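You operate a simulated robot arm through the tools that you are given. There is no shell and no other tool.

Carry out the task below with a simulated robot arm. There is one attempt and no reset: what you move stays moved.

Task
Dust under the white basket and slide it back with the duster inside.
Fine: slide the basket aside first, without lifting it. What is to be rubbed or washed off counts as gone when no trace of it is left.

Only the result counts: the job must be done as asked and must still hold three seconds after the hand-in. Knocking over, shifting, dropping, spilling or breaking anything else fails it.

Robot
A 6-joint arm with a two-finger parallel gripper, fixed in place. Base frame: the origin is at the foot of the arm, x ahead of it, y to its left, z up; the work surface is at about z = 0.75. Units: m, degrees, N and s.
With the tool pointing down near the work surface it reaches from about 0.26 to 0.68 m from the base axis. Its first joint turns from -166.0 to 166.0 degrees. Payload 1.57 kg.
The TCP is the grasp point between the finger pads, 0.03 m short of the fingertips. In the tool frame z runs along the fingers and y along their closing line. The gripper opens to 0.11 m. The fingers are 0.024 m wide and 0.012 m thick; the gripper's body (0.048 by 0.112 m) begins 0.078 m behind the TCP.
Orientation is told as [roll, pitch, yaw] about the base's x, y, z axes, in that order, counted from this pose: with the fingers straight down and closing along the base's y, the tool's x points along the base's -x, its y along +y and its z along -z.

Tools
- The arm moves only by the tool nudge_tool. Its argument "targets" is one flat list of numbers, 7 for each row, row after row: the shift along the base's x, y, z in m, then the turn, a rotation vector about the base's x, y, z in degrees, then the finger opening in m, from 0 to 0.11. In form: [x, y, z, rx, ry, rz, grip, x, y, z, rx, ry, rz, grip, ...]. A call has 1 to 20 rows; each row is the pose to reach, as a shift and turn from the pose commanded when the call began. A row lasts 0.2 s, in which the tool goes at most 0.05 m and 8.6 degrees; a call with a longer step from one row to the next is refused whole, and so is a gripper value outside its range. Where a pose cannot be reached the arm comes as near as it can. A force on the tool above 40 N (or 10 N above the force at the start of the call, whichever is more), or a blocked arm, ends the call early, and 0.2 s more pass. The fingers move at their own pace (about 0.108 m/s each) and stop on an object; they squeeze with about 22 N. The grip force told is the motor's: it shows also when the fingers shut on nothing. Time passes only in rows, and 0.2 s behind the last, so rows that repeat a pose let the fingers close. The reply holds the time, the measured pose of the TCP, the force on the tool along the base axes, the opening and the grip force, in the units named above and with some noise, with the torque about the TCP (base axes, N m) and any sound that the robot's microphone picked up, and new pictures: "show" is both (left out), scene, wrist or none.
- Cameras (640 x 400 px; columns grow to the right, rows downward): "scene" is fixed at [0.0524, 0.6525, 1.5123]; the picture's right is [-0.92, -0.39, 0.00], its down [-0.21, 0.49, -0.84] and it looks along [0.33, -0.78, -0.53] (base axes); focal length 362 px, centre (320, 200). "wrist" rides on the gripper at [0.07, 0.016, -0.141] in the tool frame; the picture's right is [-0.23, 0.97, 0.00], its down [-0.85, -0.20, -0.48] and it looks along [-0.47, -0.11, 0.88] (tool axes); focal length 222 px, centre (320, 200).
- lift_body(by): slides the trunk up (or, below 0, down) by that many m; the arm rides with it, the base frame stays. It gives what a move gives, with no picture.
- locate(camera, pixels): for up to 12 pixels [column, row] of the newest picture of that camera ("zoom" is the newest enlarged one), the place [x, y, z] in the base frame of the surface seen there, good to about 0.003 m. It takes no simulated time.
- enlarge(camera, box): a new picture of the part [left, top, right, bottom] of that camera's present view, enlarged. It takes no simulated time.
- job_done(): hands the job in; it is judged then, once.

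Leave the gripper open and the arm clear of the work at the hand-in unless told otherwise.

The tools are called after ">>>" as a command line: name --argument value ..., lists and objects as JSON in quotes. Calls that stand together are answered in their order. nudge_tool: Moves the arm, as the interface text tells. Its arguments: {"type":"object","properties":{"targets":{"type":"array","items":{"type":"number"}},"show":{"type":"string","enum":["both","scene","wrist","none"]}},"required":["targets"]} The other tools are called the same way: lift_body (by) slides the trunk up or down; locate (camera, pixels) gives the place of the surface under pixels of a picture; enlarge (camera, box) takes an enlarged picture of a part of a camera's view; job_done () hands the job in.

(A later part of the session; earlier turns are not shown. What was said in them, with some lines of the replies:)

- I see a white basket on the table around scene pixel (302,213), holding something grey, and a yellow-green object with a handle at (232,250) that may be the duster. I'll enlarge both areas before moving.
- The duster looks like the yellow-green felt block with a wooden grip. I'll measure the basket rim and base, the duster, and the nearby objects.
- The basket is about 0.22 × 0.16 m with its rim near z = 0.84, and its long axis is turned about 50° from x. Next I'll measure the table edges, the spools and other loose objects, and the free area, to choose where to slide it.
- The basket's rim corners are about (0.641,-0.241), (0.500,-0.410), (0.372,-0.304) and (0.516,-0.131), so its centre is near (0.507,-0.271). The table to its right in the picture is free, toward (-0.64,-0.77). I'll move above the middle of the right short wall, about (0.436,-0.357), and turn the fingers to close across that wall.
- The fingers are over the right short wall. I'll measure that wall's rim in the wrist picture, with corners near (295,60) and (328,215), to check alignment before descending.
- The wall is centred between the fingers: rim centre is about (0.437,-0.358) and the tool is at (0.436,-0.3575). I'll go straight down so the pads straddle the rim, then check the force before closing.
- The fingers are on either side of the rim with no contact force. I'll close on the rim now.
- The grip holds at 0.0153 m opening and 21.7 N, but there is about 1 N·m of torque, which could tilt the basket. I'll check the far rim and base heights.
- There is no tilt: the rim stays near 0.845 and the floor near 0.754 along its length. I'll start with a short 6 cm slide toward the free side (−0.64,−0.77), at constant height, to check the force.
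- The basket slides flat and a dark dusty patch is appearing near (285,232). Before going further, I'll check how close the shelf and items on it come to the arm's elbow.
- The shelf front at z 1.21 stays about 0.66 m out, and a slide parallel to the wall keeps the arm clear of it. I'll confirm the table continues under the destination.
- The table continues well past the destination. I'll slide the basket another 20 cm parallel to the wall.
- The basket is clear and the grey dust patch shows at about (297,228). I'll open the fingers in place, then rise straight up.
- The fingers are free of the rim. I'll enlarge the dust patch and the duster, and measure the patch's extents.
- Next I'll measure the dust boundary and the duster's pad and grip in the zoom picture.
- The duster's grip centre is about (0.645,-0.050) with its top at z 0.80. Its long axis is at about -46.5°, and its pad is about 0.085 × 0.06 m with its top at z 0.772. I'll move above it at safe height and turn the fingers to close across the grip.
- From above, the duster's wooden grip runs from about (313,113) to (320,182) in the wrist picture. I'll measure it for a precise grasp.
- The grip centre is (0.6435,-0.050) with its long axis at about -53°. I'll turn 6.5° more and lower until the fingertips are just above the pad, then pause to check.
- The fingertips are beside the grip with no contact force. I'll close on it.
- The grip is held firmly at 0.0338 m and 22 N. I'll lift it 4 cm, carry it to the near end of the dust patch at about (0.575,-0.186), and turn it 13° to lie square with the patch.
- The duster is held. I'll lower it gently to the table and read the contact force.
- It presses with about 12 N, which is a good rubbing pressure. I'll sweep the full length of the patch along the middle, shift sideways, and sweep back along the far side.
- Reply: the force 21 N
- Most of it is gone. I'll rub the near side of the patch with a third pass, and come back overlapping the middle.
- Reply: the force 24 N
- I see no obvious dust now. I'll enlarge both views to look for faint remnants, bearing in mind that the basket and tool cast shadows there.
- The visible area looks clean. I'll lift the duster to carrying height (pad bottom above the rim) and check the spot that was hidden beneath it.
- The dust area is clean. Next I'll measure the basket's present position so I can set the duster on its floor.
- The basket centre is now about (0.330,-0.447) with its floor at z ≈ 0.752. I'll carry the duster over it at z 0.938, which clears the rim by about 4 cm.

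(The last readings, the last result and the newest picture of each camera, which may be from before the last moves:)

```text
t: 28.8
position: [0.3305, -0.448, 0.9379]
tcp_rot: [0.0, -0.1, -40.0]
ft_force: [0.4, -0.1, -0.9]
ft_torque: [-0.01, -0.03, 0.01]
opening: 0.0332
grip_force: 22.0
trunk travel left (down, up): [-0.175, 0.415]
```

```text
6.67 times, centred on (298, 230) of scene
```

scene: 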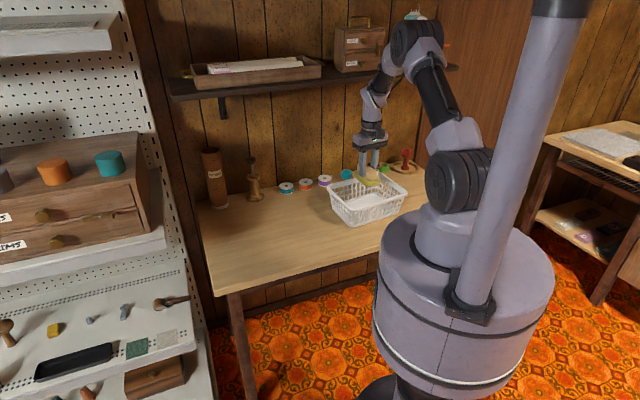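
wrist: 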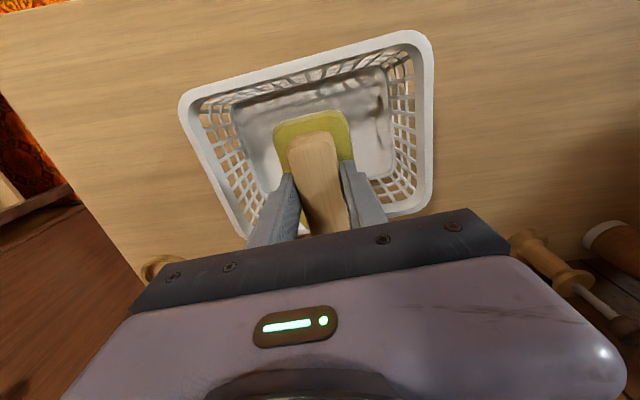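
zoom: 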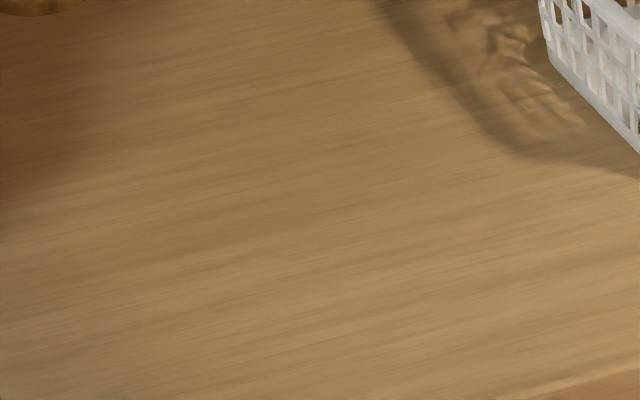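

The wiped area is spotless, and the duster hangs over the middle of the basket. I'll lower it gently to the basket floor.

>>> nudge_tool --targets '[0, 0, -0.04, 0, 0, 0, 0, 0, 0, -0.08, 0, 0, 0, 0, 0, 0, -0.11, 0, 0, 0, 0, 0, 0, -0.122, 0, 0, 0, 0, 0, 0, -0.127, 0, 0, 0, 0, 0, 0, -0.13, 0, 0, 0, 0]'

```text
t: 30.2
position: [0.3283, -0.446, 0.8086]
tcp_rot: [-0.1, -0.1, -40.0]
ft_force: [0.0, -0.3, -1.0]
ft_torque: [-0.02, 0.03, 0.03]
opening: 0.0333
grip_force: 22.2
trunk travel left (down, up): [-0.175, 0.415]
```

scene: 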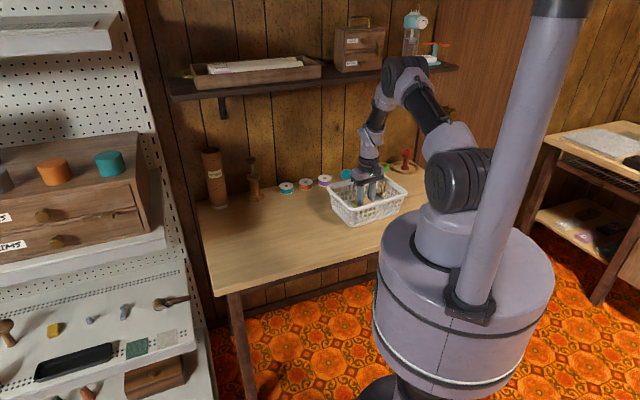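
wrist: 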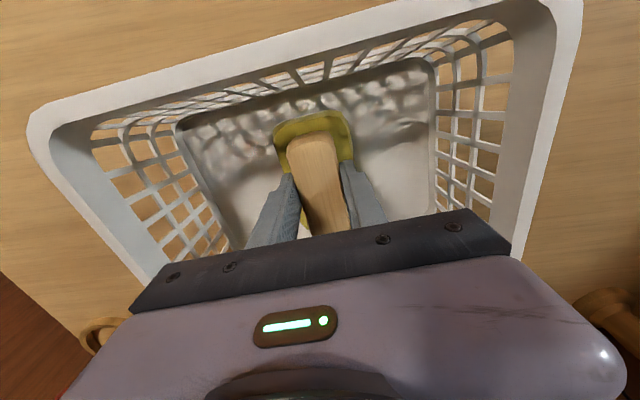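

It's almost on the floor with no contact yet. I'll lower it a few millimetres in tiny steps until it touches.

>>> nudge_tool --targets '[0, 0, -0.0015, 0, 0, 0, 0, 0, 0, -0.003, 0, 0, 0, 0, 0, 0, -0.003, 0, 0, 0, 0]' --show "none"

```text
t: 31.0
position: [0.3291, -0.4463, 0.8082]
tcp_rot: [-0.1, -0.3, -40.0]
ft_force: [-2.2, -0.2, 24.8]
ft_torque: [0.22, 0.2, -0.03]
opening: 0.0334
grip_force: 22.4
trunk travel left (down, up): [-0.175, 0.415]
```

It rests on the floor now (25 N). I'll ease up 2 mm to release the pressure, open to 0.06, then rise straight up out of the basket.

>>> nudge_tool --targets '[0, 0, 0.0015, 0, 0, 0, 0, 0, 0, 0.002, 0, 0, 0, 0.02, 0, 0, 0.002, 0, 0, 0, 0.045, 0, 0, 0.002, 0, 0, 0, 0.06, 0, 0, 0.002, 0, 0, 0, 0.06, 0, 0, 0.03, 0, 0, 0, 0.06, 0, 0, 0.07, 0, 0, 0, 0.06, 0, 0, 0.11, 0, 0, 0, 0.06, 0, 0, 0.14, 0, 0, 0, 0.06, 0, 0, 0.14, 0, 0, 0, 0.06]'

```text
t: 33.2
position: [0.3295, -0.4444, 0.9467]
tcp_rot: [0.0, 0.0, -40.0]
ft_force: [0.6, -0.6, 0.0]
ft_torque: [-0.02, 0.03, 0.0]
opening: 0.06
grip_force: 0.0
trunk travel left (down, up): [-0.175, 0.415]
```

scene: 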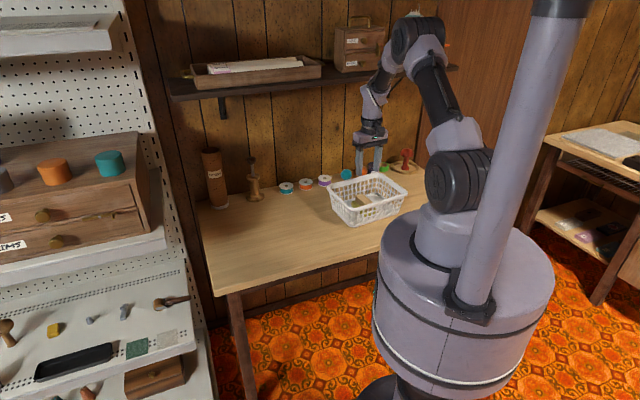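
wrist: 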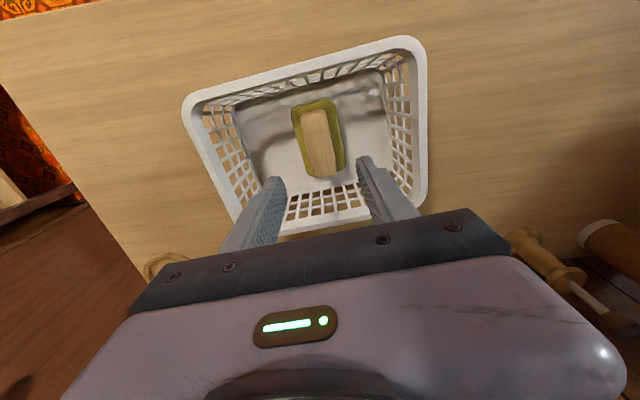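

The duster lies inside the basket. I'll return above the same short wall at (0.256,-0.546), where I released it before.

>>> nudge_tool --targets '[-0.0183, -0.0254, -0.002, 0, 0, 0, 0.07, -0.0366, -0.0509, -0.004, 0, 0, 0, 0.07, -0.0549, -0.0763, -0.006, 0, 0, 0, 0.07, -0.0732, -0.1017, -0.008, 0, 0, 0, 0.07, -0.0732, -0.1017, -0.008, 0, 0, 0, 0.07]'

```text
t: 34.4
position: [0.2571, -0.5483, 0.9375]
tcp_rot: [0.0, 0.0, -40.0]
ft_force: [0.2, -0.1, 0.0]
ft_torque: [-0.02, 0.02, -0.01]
opening: 0.0701
grip_force: 0.1
trunk travel left (down, up): [-0.175, 0.415]
```

scene: 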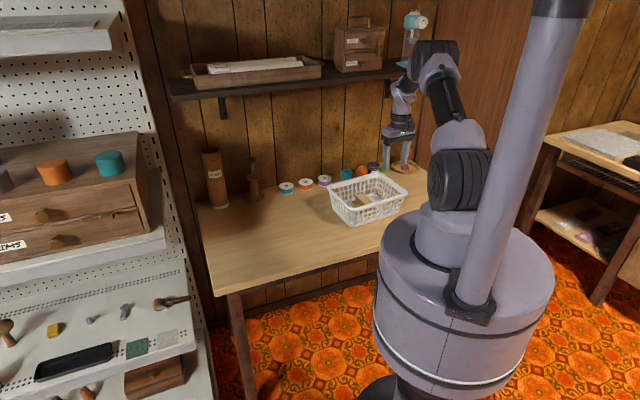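
wrist: 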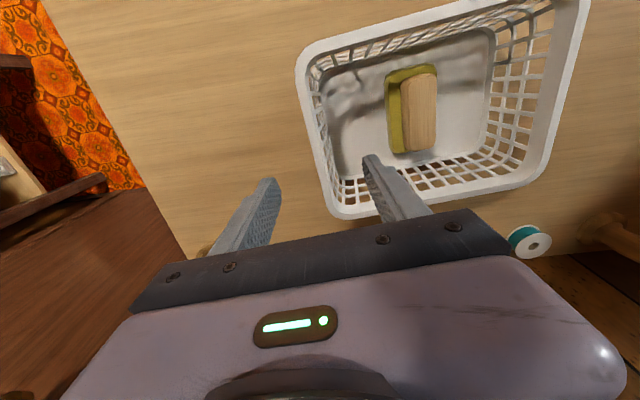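

The view matches the earlier release pose: the rim wall lies between the fingers and the duster is clear of them. I'll descend over the rim and close on it.

>>> nudge_tool --targets '[0, 0, -0.035, 0, 0, 0, 0.07, 0, 0, -0.07, 0, 0, 0, 0.07, 0, 0, -0.1, 0, 0, 0, 0.07, 0, 0, -0.109, 0, 0, 0, 0.07, 0, 0, -0.109, 0, 0, 0, 0.04, 0, 0, -0.109, 0, 0, 0, 0.02, 0, 0, -0.109, 0, 0, 0, 0.0, 0, 0, -0.109, 0, 0, 0, 0.0]'

```text
t: 36.2
position: [0.2569, -0.5491, 0.829]
tcp_rot: [0.0, 0.0, -40.0]
ft_force: [0.1, -0.3, 4.8]
ft_torque: [0.82, -0.57, 0.0]
opening: 0.0153
grip_force: 22.4
trunk travel left (down, up): [-0.175, 0.415]
```

scene: 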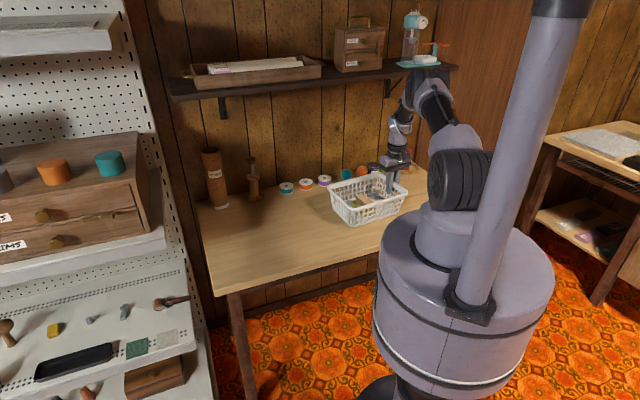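
wrist: 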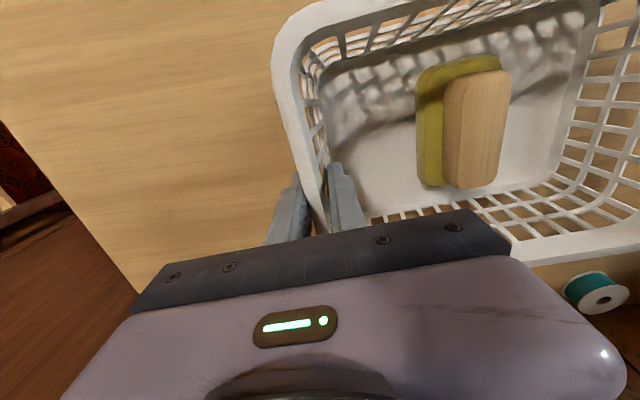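

The rim is held again (0.0153 m, 22 N). I'll slide the basket with the duster back along the table to the starting place, at the same height.

>>> nudge_tool --targets '[0.0135, 0.0143, 0, 0, 0, 0, 0, 0.0269, 0.0286, 0, 0, 0, 0, 0, 0.0404, 0.0429, 0, 0, 0, 0, 0, 0.0538, 0.0572, 0, 0, 0, 0, 0, 0.0673, 0.0715, 0, 0, 0, 0, 0, 0.0808, 0.0858, 0, 0, 0, 0, 0, 0.0942, 0.1002, 0, 0, 0, 0, 0, 0.1077, 0.1145, 0, 0, 0, 0, 0, 0.1212, 0.1288, 0, 0, 0, 0, 0, 0.1346, 0.1431, 0, 0, 0, 0, 0, 0.1481, 0.1574, 0, 0, 0, 0, 0, 0.1615, 0.1717, 0, 0, 0, 0, 0, 0.175, 0.186, 0, 0, 0, 0, 0]'

>>> enlarge --camera "scene" --box '[200, 140, 360, 280]'

```text
t: 39.0
position: [0.4305, -0.3626, 0.829]
tcp_rot: [0.0, 0.0, -39.9]
ft_force: [-0.1, -0.2, 3.0]
ft_torque: [0.5, -0.8, -0.04]
opening: 0.0149
grip_force: 22.3
trunk travel left (down, up): [-0.175, 0.415]
```

scene: 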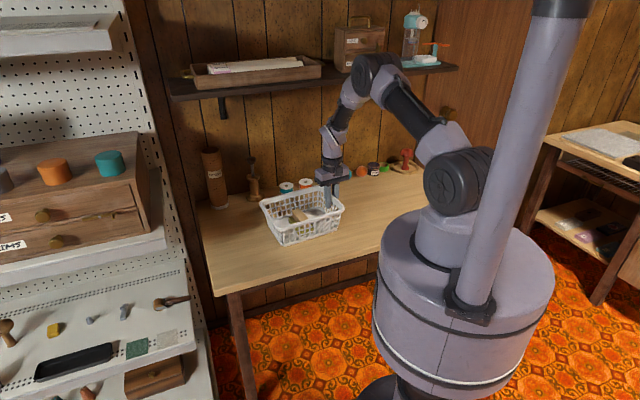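
wrist: 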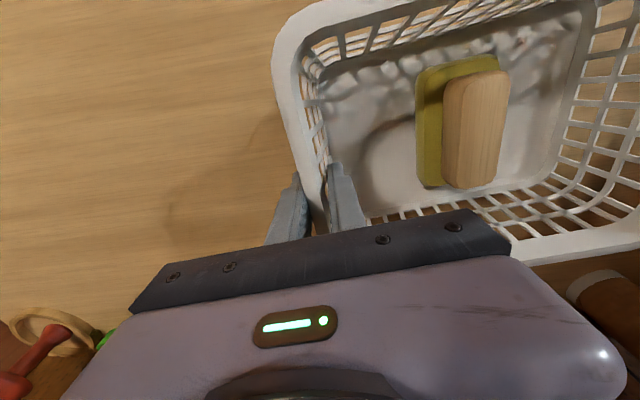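

```text
2.86 times, centred on (280, 210) of scene
```

zoom: 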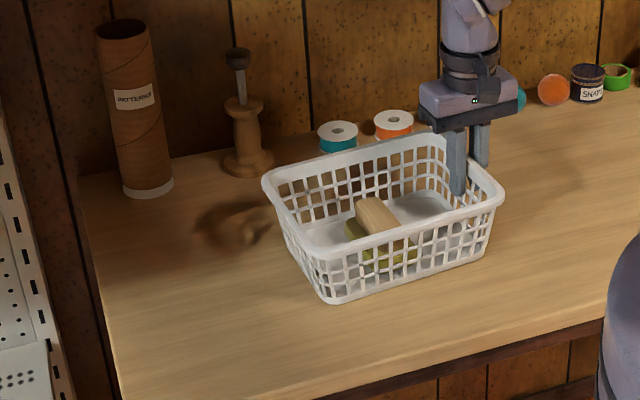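

The basket is back near its original outline. In the original zoom the left rim corner was at about (263,178), and now it is at (262,180). I'll repeat the original close-up and the corner measurements for a finer comparison.

>>> enlarge --camera "scene" --box '[200, 210, 280, 260]'

>>> locate --camera "scene" --pixels '[[263, 203], [322, 188], [341, 207], [280, 228], [282, 243], [337, 230], [305, 215]]'

```text
8.00 times, centred on (240, 235) of scene
```

zoom: 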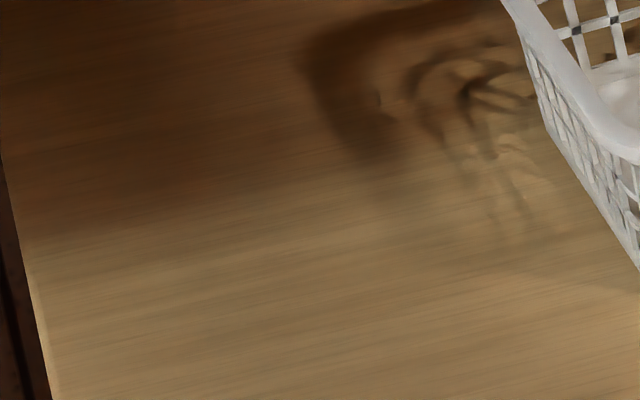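

```text
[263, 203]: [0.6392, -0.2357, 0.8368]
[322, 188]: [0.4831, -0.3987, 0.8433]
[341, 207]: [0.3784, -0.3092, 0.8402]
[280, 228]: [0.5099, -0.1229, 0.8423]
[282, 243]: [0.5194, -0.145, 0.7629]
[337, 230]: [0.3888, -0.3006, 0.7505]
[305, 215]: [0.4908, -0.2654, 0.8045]
```

The difference from the original picture looks like about 3 mm or less. I'll release the rim, rise, and return to the exact starting pose so I can compare the wrist picture directly with the first one.

>>> nudge_tool --targets '[0, 0, 0, 0, 0, 0, 0.03, 0, 0, 0, 0, 0, 0, 0.06, 0, 0, 0, 0, 0, 0, 0.07, 0, 0, 0, 0, 0, 0, 0.07, 0, 0, 0.04, 0, 0, 0, 0.07, 0, 0, 0.08, 0, 0, 0, 0.07, 0, 0, 0.11, 0, 0, 0, 0.07, 0.0124, 0.0284, 0.125, 0, 0, 6.66, 0.08, 0.0248, 0.0568, 0.14, 0, 0, 13.3, 0.09, 0.0372, 0.0852, 0.155, 0, 0, 20, 0.1, 0.0496, 0.1136, 0.17, 0, 0, 26.6, 0.11, 0.062, 0.142, 0.185, 0, 0, 33.3, 0.11, 0.0744, 0.1702, 0.198, 0, 0, 39.9, 0.11, 0.0744, 0.1702, 0.198, 0, 0, 39.9, 0.11]'

>>> enlarge --camera "scene" --box '[200, 140, 360, 280]'

>>> enlarge --camera "wrist" --box '[160, 20, 480, 240]'

```text
t: 42.0
position: [0.5059, -0.1901, 1.0265]
tcp_rot: [-0.1, 0.0, -0.1]
ft_force: [-0.6, -0.4, 0.2]
ft_torque: [0.0, 0.03, -0.02]
opening: 0.1102
grip_force: 0.1
trunk travel left (down, up): [-0.175, 0.415]
```

scene: 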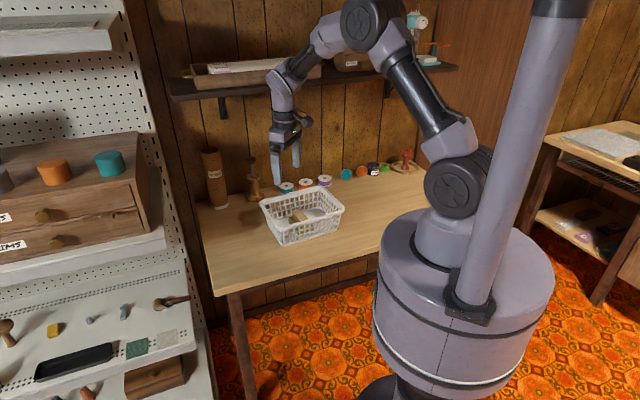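
wrist: 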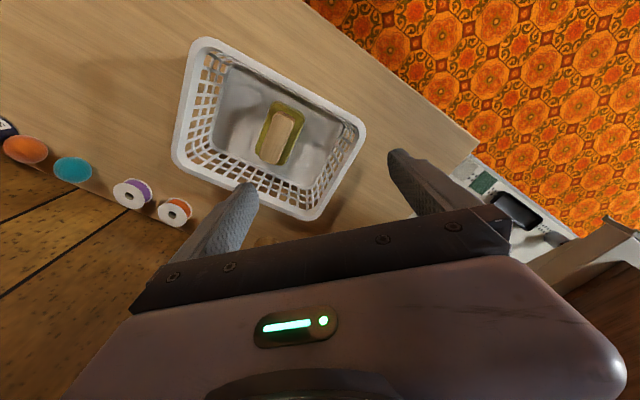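

```text
2.86 times, centred on (280, 210) of scene
```

zoom: 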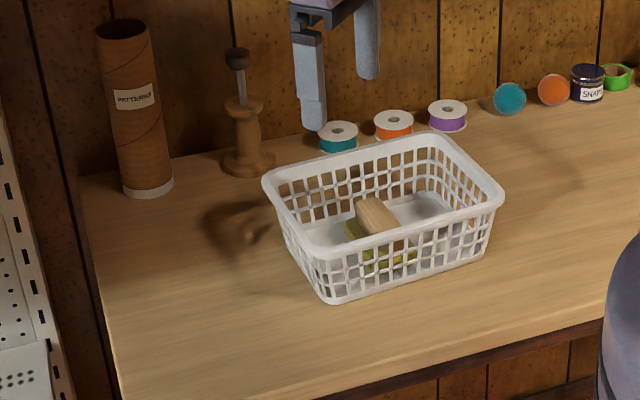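

```text
1.82 times, centred on (320, 130) of wrist
```

zoom: 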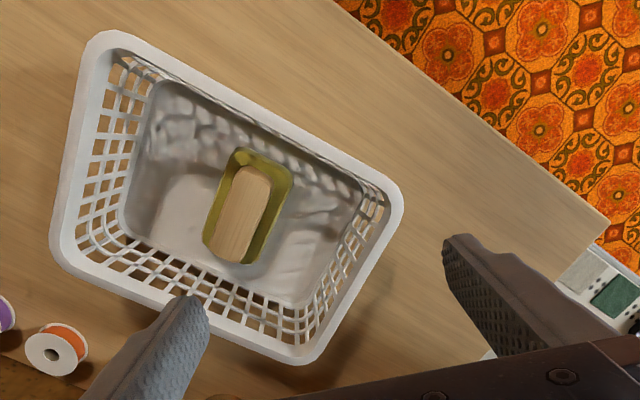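

The duster is inside, and the other objects look undisturbed. My commanded pose is off from the true start by about (0.0008, 0.0013, -0.001), so I'll correct that and re-measure the same wrist pixels as at the start.

>>> nudge_tool --targets '[-0.0008, -0.0013, 0.001, 0, 0, 0.1, 0.11, -0.0008, -0.0013, 0.001, 0, 0, 0.1, 0.11]' --show "wrist"

>>> locate --camera "wrist" --pixels '[[204, 45], [362, 135], [310, 218], [178, 165], [203, 41], [200, 39]]'

>>> enlarge --camera "wrist" --box '[160, 20, 480, 240]'

```text
t: 42.6
position: [0.5058, -0.1919, 1.0276]
tcp_rot: [0.1, -0.1, 0.0]
ft_force: [1.4, -0.5, 0.9]
ft_torque: [0.01, -0.02, 0.04]
opening: 0.1099
grip_force: 0.1
trunk travel left (down, up): [-0.175, 0.415]
```

wrist: 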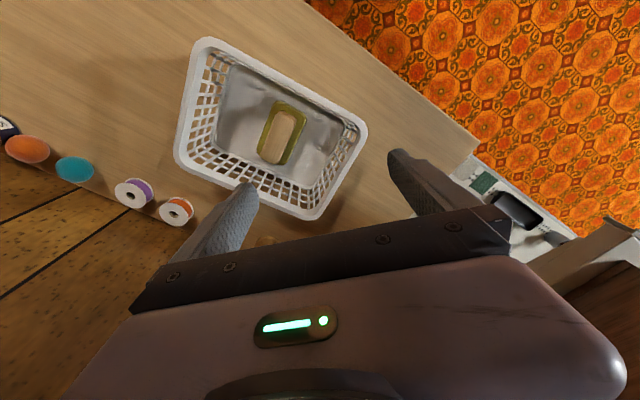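

```text
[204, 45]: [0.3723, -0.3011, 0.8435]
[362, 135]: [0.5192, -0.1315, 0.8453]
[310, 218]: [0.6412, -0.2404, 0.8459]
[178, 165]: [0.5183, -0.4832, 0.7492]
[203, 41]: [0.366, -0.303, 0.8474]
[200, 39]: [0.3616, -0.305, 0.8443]
```

```text
1.82 times, centred on (320, 130) of wrist
```

zoom: 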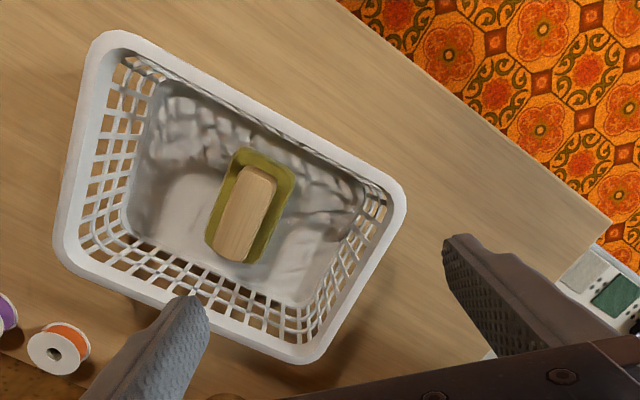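

With the camera at the identical pose, the basket looks shifted by about (+2.5,-3) px, roughly 6–7 mm toward the front edge of the table. I'll go to the same second viewpoint as before, over the short wall, to measure it more closely and fix it.

>>> nudge_tool --targets '[-0.0115, -0.0275, -0.0158, 0, 0, -6.67, 0.11, -0.023, -0.055, -0.0317, 0, 0, -13.33, 0.11, -0.0345, -0.0825, -0.0475, 0, 0, -20, 0.1, -0.046, -0.11, -0.0633, 0, 0, -26.67, 0.09, -0.0575, -0.1375, -0.0792, 0, 0, -33.33, 0.08, -0.069, -0.165, -0.095, 0, 0, -40, 0.07, -0.069, -0.165, -0.095, 0, 0, -40, 0.07]'

>>> locate --camera "wrist" --pixels '[[297, 70], [303, 100], [309, 130], [316, 160], [323, 190], [330, 216], [500, 8], [578, 12], [520, 190]]'

>>> enlarge --camera "wrist" --box '[280, 30, 500, 230]'

```text
t: 44.2
position: [0.4346, -0.3577, 0.9349]
tcp_rot: [0.0, 0.0, -40.1]
ft_force: [-0.1, 0.2, -0.7]
ft_torque: [0.01, -0.01, 0.0]
opening: 0.07
grip_force: 0.0
trunk travel left (down, up): [-0.175, 0.415]
```

scene: 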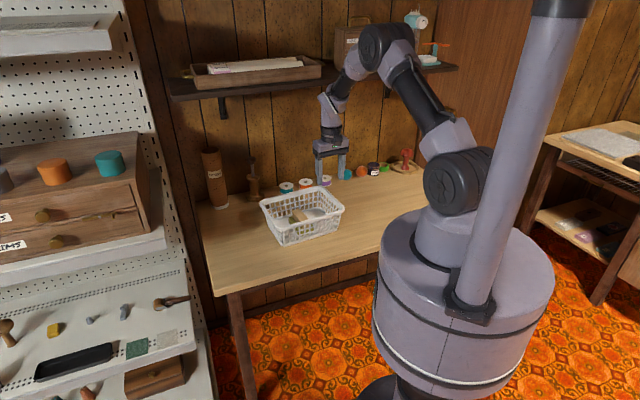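
wrist: 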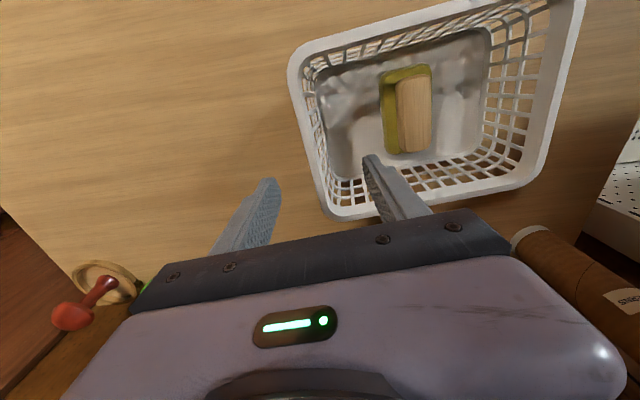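

```text
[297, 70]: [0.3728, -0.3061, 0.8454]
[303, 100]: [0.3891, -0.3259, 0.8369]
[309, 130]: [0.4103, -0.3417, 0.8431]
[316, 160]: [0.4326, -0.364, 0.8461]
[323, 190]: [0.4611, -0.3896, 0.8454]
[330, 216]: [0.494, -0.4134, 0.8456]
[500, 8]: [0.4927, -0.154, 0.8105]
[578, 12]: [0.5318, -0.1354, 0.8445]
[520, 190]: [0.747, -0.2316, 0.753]
```

```text
2.00 times, centred on (390, 130) of wrist
```

zoom: 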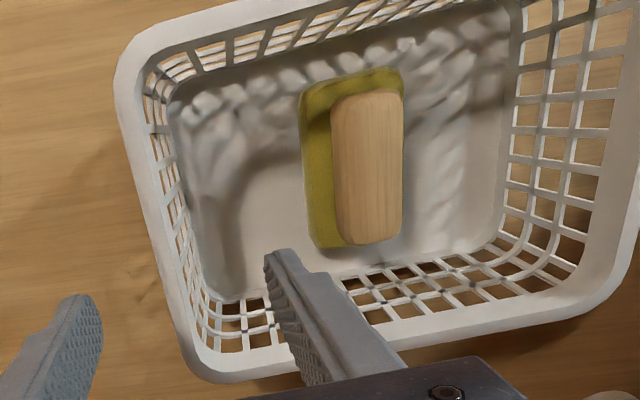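

The second view confirms it: the basket sits about 6–7 mm toward the front edge (picture up), with no visible turn or lengthwise shift. I'll grip the same wall where I last released it and slide 6.5 mm toward the wall side, (0.005,-0.0042).

>>> nudge_tool --targets '[-0.0046, -0.0039, -0.03, 0, 0, 0, 0.07, -0.0046, -0.0039, -0.07, 0, 0, 0, 0.07, -0.0046, -0.0039, -0.095, 0, 0, 0, 0.07, -0.0046, -0.0039, -0.104, 0, 0, 0, 0.06, -0.0046, -0.0039, -0.104, 0, 0, 0, 0.03, -0.0046, -0.0039, -0.104, 0, 0, 0, 0.01, -0.0046, -0.0039, -0.104, 0, 0, 0, 0.0, -0.0046, -0.0039, -0.104, 0, 0, 0, 0.0, -0.0029, -0.0053, -0.104, 0, 0, 0, 0, -0.0012, -0.0067, -0.104, 0, 0, 0, 0, 0.0004, -0.0081, -0.104, 0, 0, 0, 0, 0.0004, -0.0081, -0.104, 0, 0, 0, 0]'

```text
t: 46.8
position: [0.4374, -0.366, 0.8285]
tcp_rot: [0.0, 0.0, -40.0]
ft_force: [-0.6, 1.4, 3.4]
ft_torque: [0.95, -0.33, 0.38]
opening: 0.0152
grip_force: 21.9
trunk travel left (down, up): [-0.175, 0.415]
```

scene: 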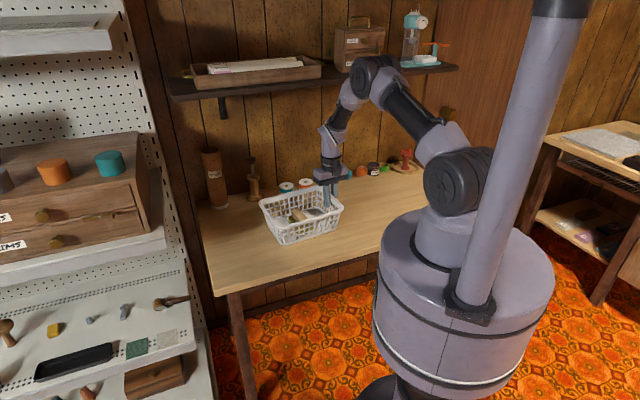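
wrist: 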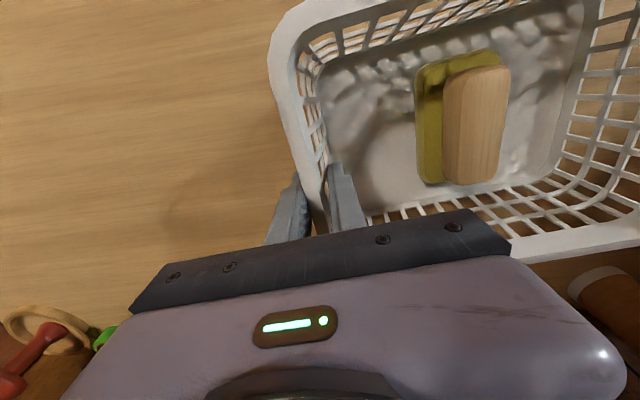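

I'll release, rise, and go back to the second viewpoint to verify.

>>> nudge_tool --targets '[0, 0, 0, 0, 0, 0, 0.03, 0, 0, 0, 0, 0, 0, 0.06, 0, 0, 0, 0, 0, 0, 0.07, 0, 0, 0, 0, 0, 0, 0.07, 0, 0, 0.04, 0, 0, 0, 0.07, 0, 0, 0.08, 0, 0, 0, 0.07, 0, 0, 0.104, 0, 0, 0, 0.07, -0.0004, 0.0081, 0.104, 0, 0, 0, 0.07, -0.0004, 0.0081, 0.104, 0, 0, 0, 0.07]'

>>> locate --camera "wrist" --pixels '[[297, 70], [303, 100], [309, 130], [316, 160], [323, 190], [330, 216], [500, 8], [578, 12], [520, 190]]'

>>> enlarge --camera "wrist" --box '[280, 30, 500, 230]'

```text
t: 48.8
position: [0.4391, -0.3577, 0.9355]
tcp_rot: [0.0, 0.0, -40.1]
ft_force: [-0.7, -0.6, 0.4]
ft_torque: [0.01, 0.02, 0.02]
opening: 0.0699
grip_force: 0.1
trunk travel left (down, up): [-0.175, 0.415]
```

scene: 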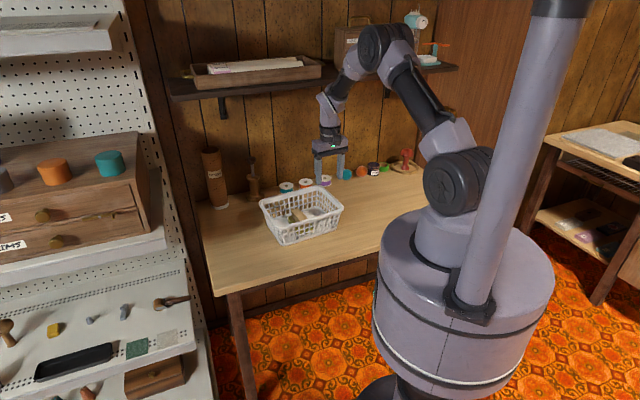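
wrist: 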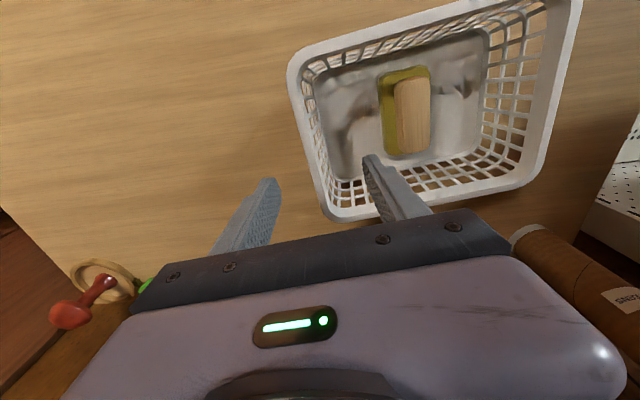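

```text
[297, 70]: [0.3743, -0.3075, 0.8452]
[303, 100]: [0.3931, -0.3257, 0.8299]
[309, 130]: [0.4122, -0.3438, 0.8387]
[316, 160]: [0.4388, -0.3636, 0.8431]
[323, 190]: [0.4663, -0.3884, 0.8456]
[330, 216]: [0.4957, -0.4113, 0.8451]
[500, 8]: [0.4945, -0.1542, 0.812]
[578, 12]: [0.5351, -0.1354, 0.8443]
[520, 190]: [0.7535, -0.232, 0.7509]
```

```text
2.00 times, centred on (390, 130) of wrist
```

zoom: 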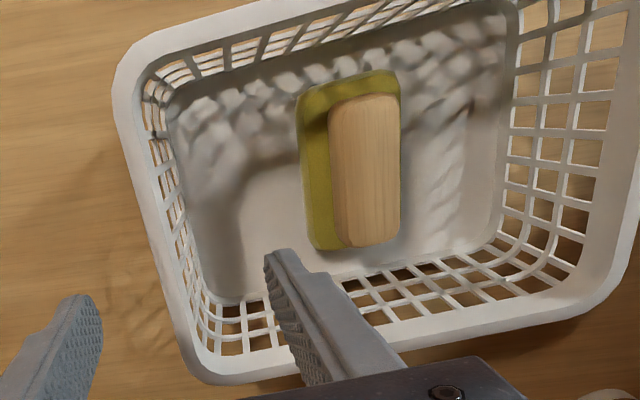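

I'll compare the scene close-ups with the same boxes used at the start.

>>> enlarge --camera "scene" --box '[200, 140, 360, 280]'

>>> locate --camera "scene" --pixels '[[263, 203], [322, 188], [341, 207], [280, 228], [282, 243], [337, 230]]'

>>> enlarge --camera "scene" --box '[200, 210, 280, 260]'

```text
2.86 times, centred on (280, 210) of scene
```

zoom: 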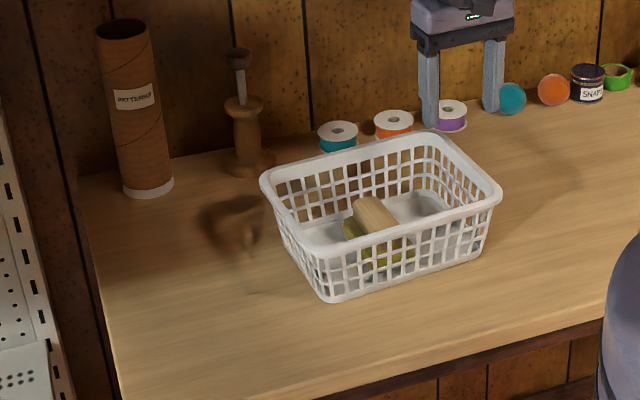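

```text
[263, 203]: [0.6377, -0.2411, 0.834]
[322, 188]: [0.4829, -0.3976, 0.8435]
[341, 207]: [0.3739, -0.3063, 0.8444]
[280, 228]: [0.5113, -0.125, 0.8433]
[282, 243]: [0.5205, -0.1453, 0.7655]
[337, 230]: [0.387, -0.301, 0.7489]
```

```text
8.00 times, centred on (240, 235) of scene
```

zoom: 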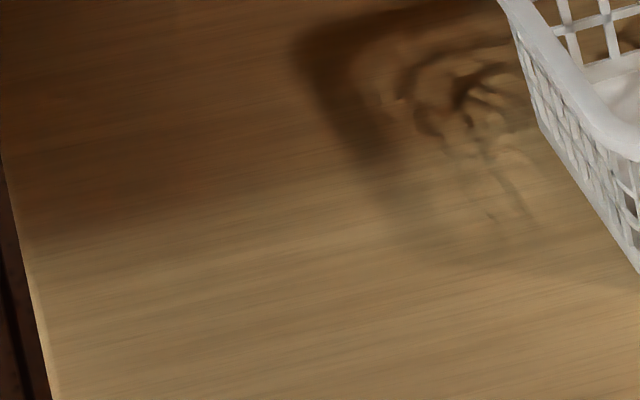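

The residual offset is only about 4 mm, the basket is flat on the table, and the duster lies inside it. All the other objects are where they were. I'll raise the arm clear with the gripper open.

>>> nudge_tool --targets '[0, 0, 0.04, 0, 0, 0, 0.08, 0, 0, 0.08, 0, 0, 0, 0.1, 0, 0, 0.12, 0, 0, 0, 0.11, 0, 0, 0.16, 0, 0, 0, 0.11, 0, 0, 0.16, 0, 0, 0, 0.11, 0, 0, 0.16, 0, 0, 0, 0.11]'

>>> enlarge --camera "wrist" --box '[240, 0, 640, 250]'

```text
t: 50.2
position: [0.4357, -0.3588, 1.0933]
tcp_rot: [0.0, 0.0, -40.0]
ft_force: [0.2, -0.5, 0.8]
ft_torque: [0.02, -0.01, -0.01]
opening: 0.1102
grip_force: 0.1
trunk travel left (down, up): [-0.175, 0.415]
```

scene: 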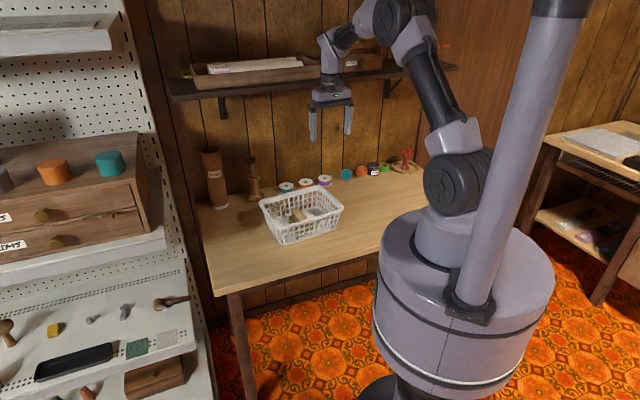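
wrist: 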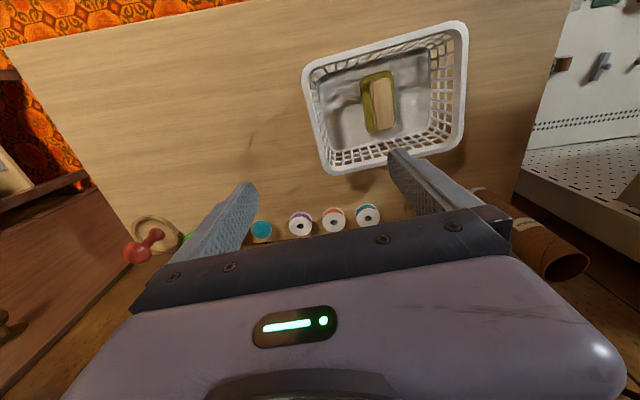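

```text
1.60 times, centred on (440, 125) of wrist
```

zoom: 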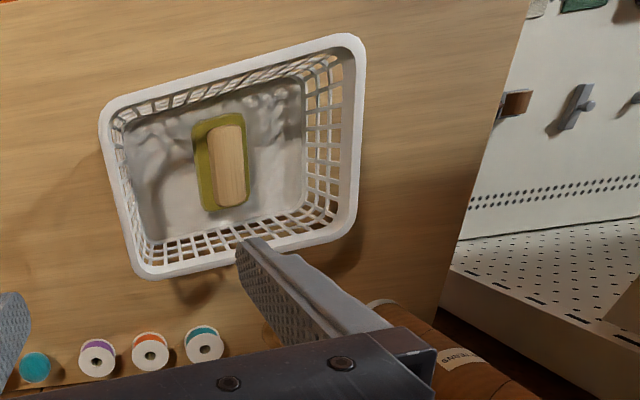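

The dust is gone and the basket is back in its place with the duster lying flat inside. The arm is clear with the gripper open, and nothing else has moved. I'm handing the job in.

>>> job_done

```text
The job is handed in.
```

I wiped the dust from under the white basket and slid the basket back with the duster inside.

- **Dust:** I slid the basket aside flat on the table and swept the grey patch in overlapping passes. The close-ups afterwards showed no trace of it.
- **Basket:** It landed about 7 mm off the first time, so I slid it again. By my comparison with the starting pictures, it now sits about 4 mm from its original position.
- **Duster:** It lies flat on the basket floor.
- **Everything else:** The other objects on the table look unmoved. The arm is raised clear with the gripper open.
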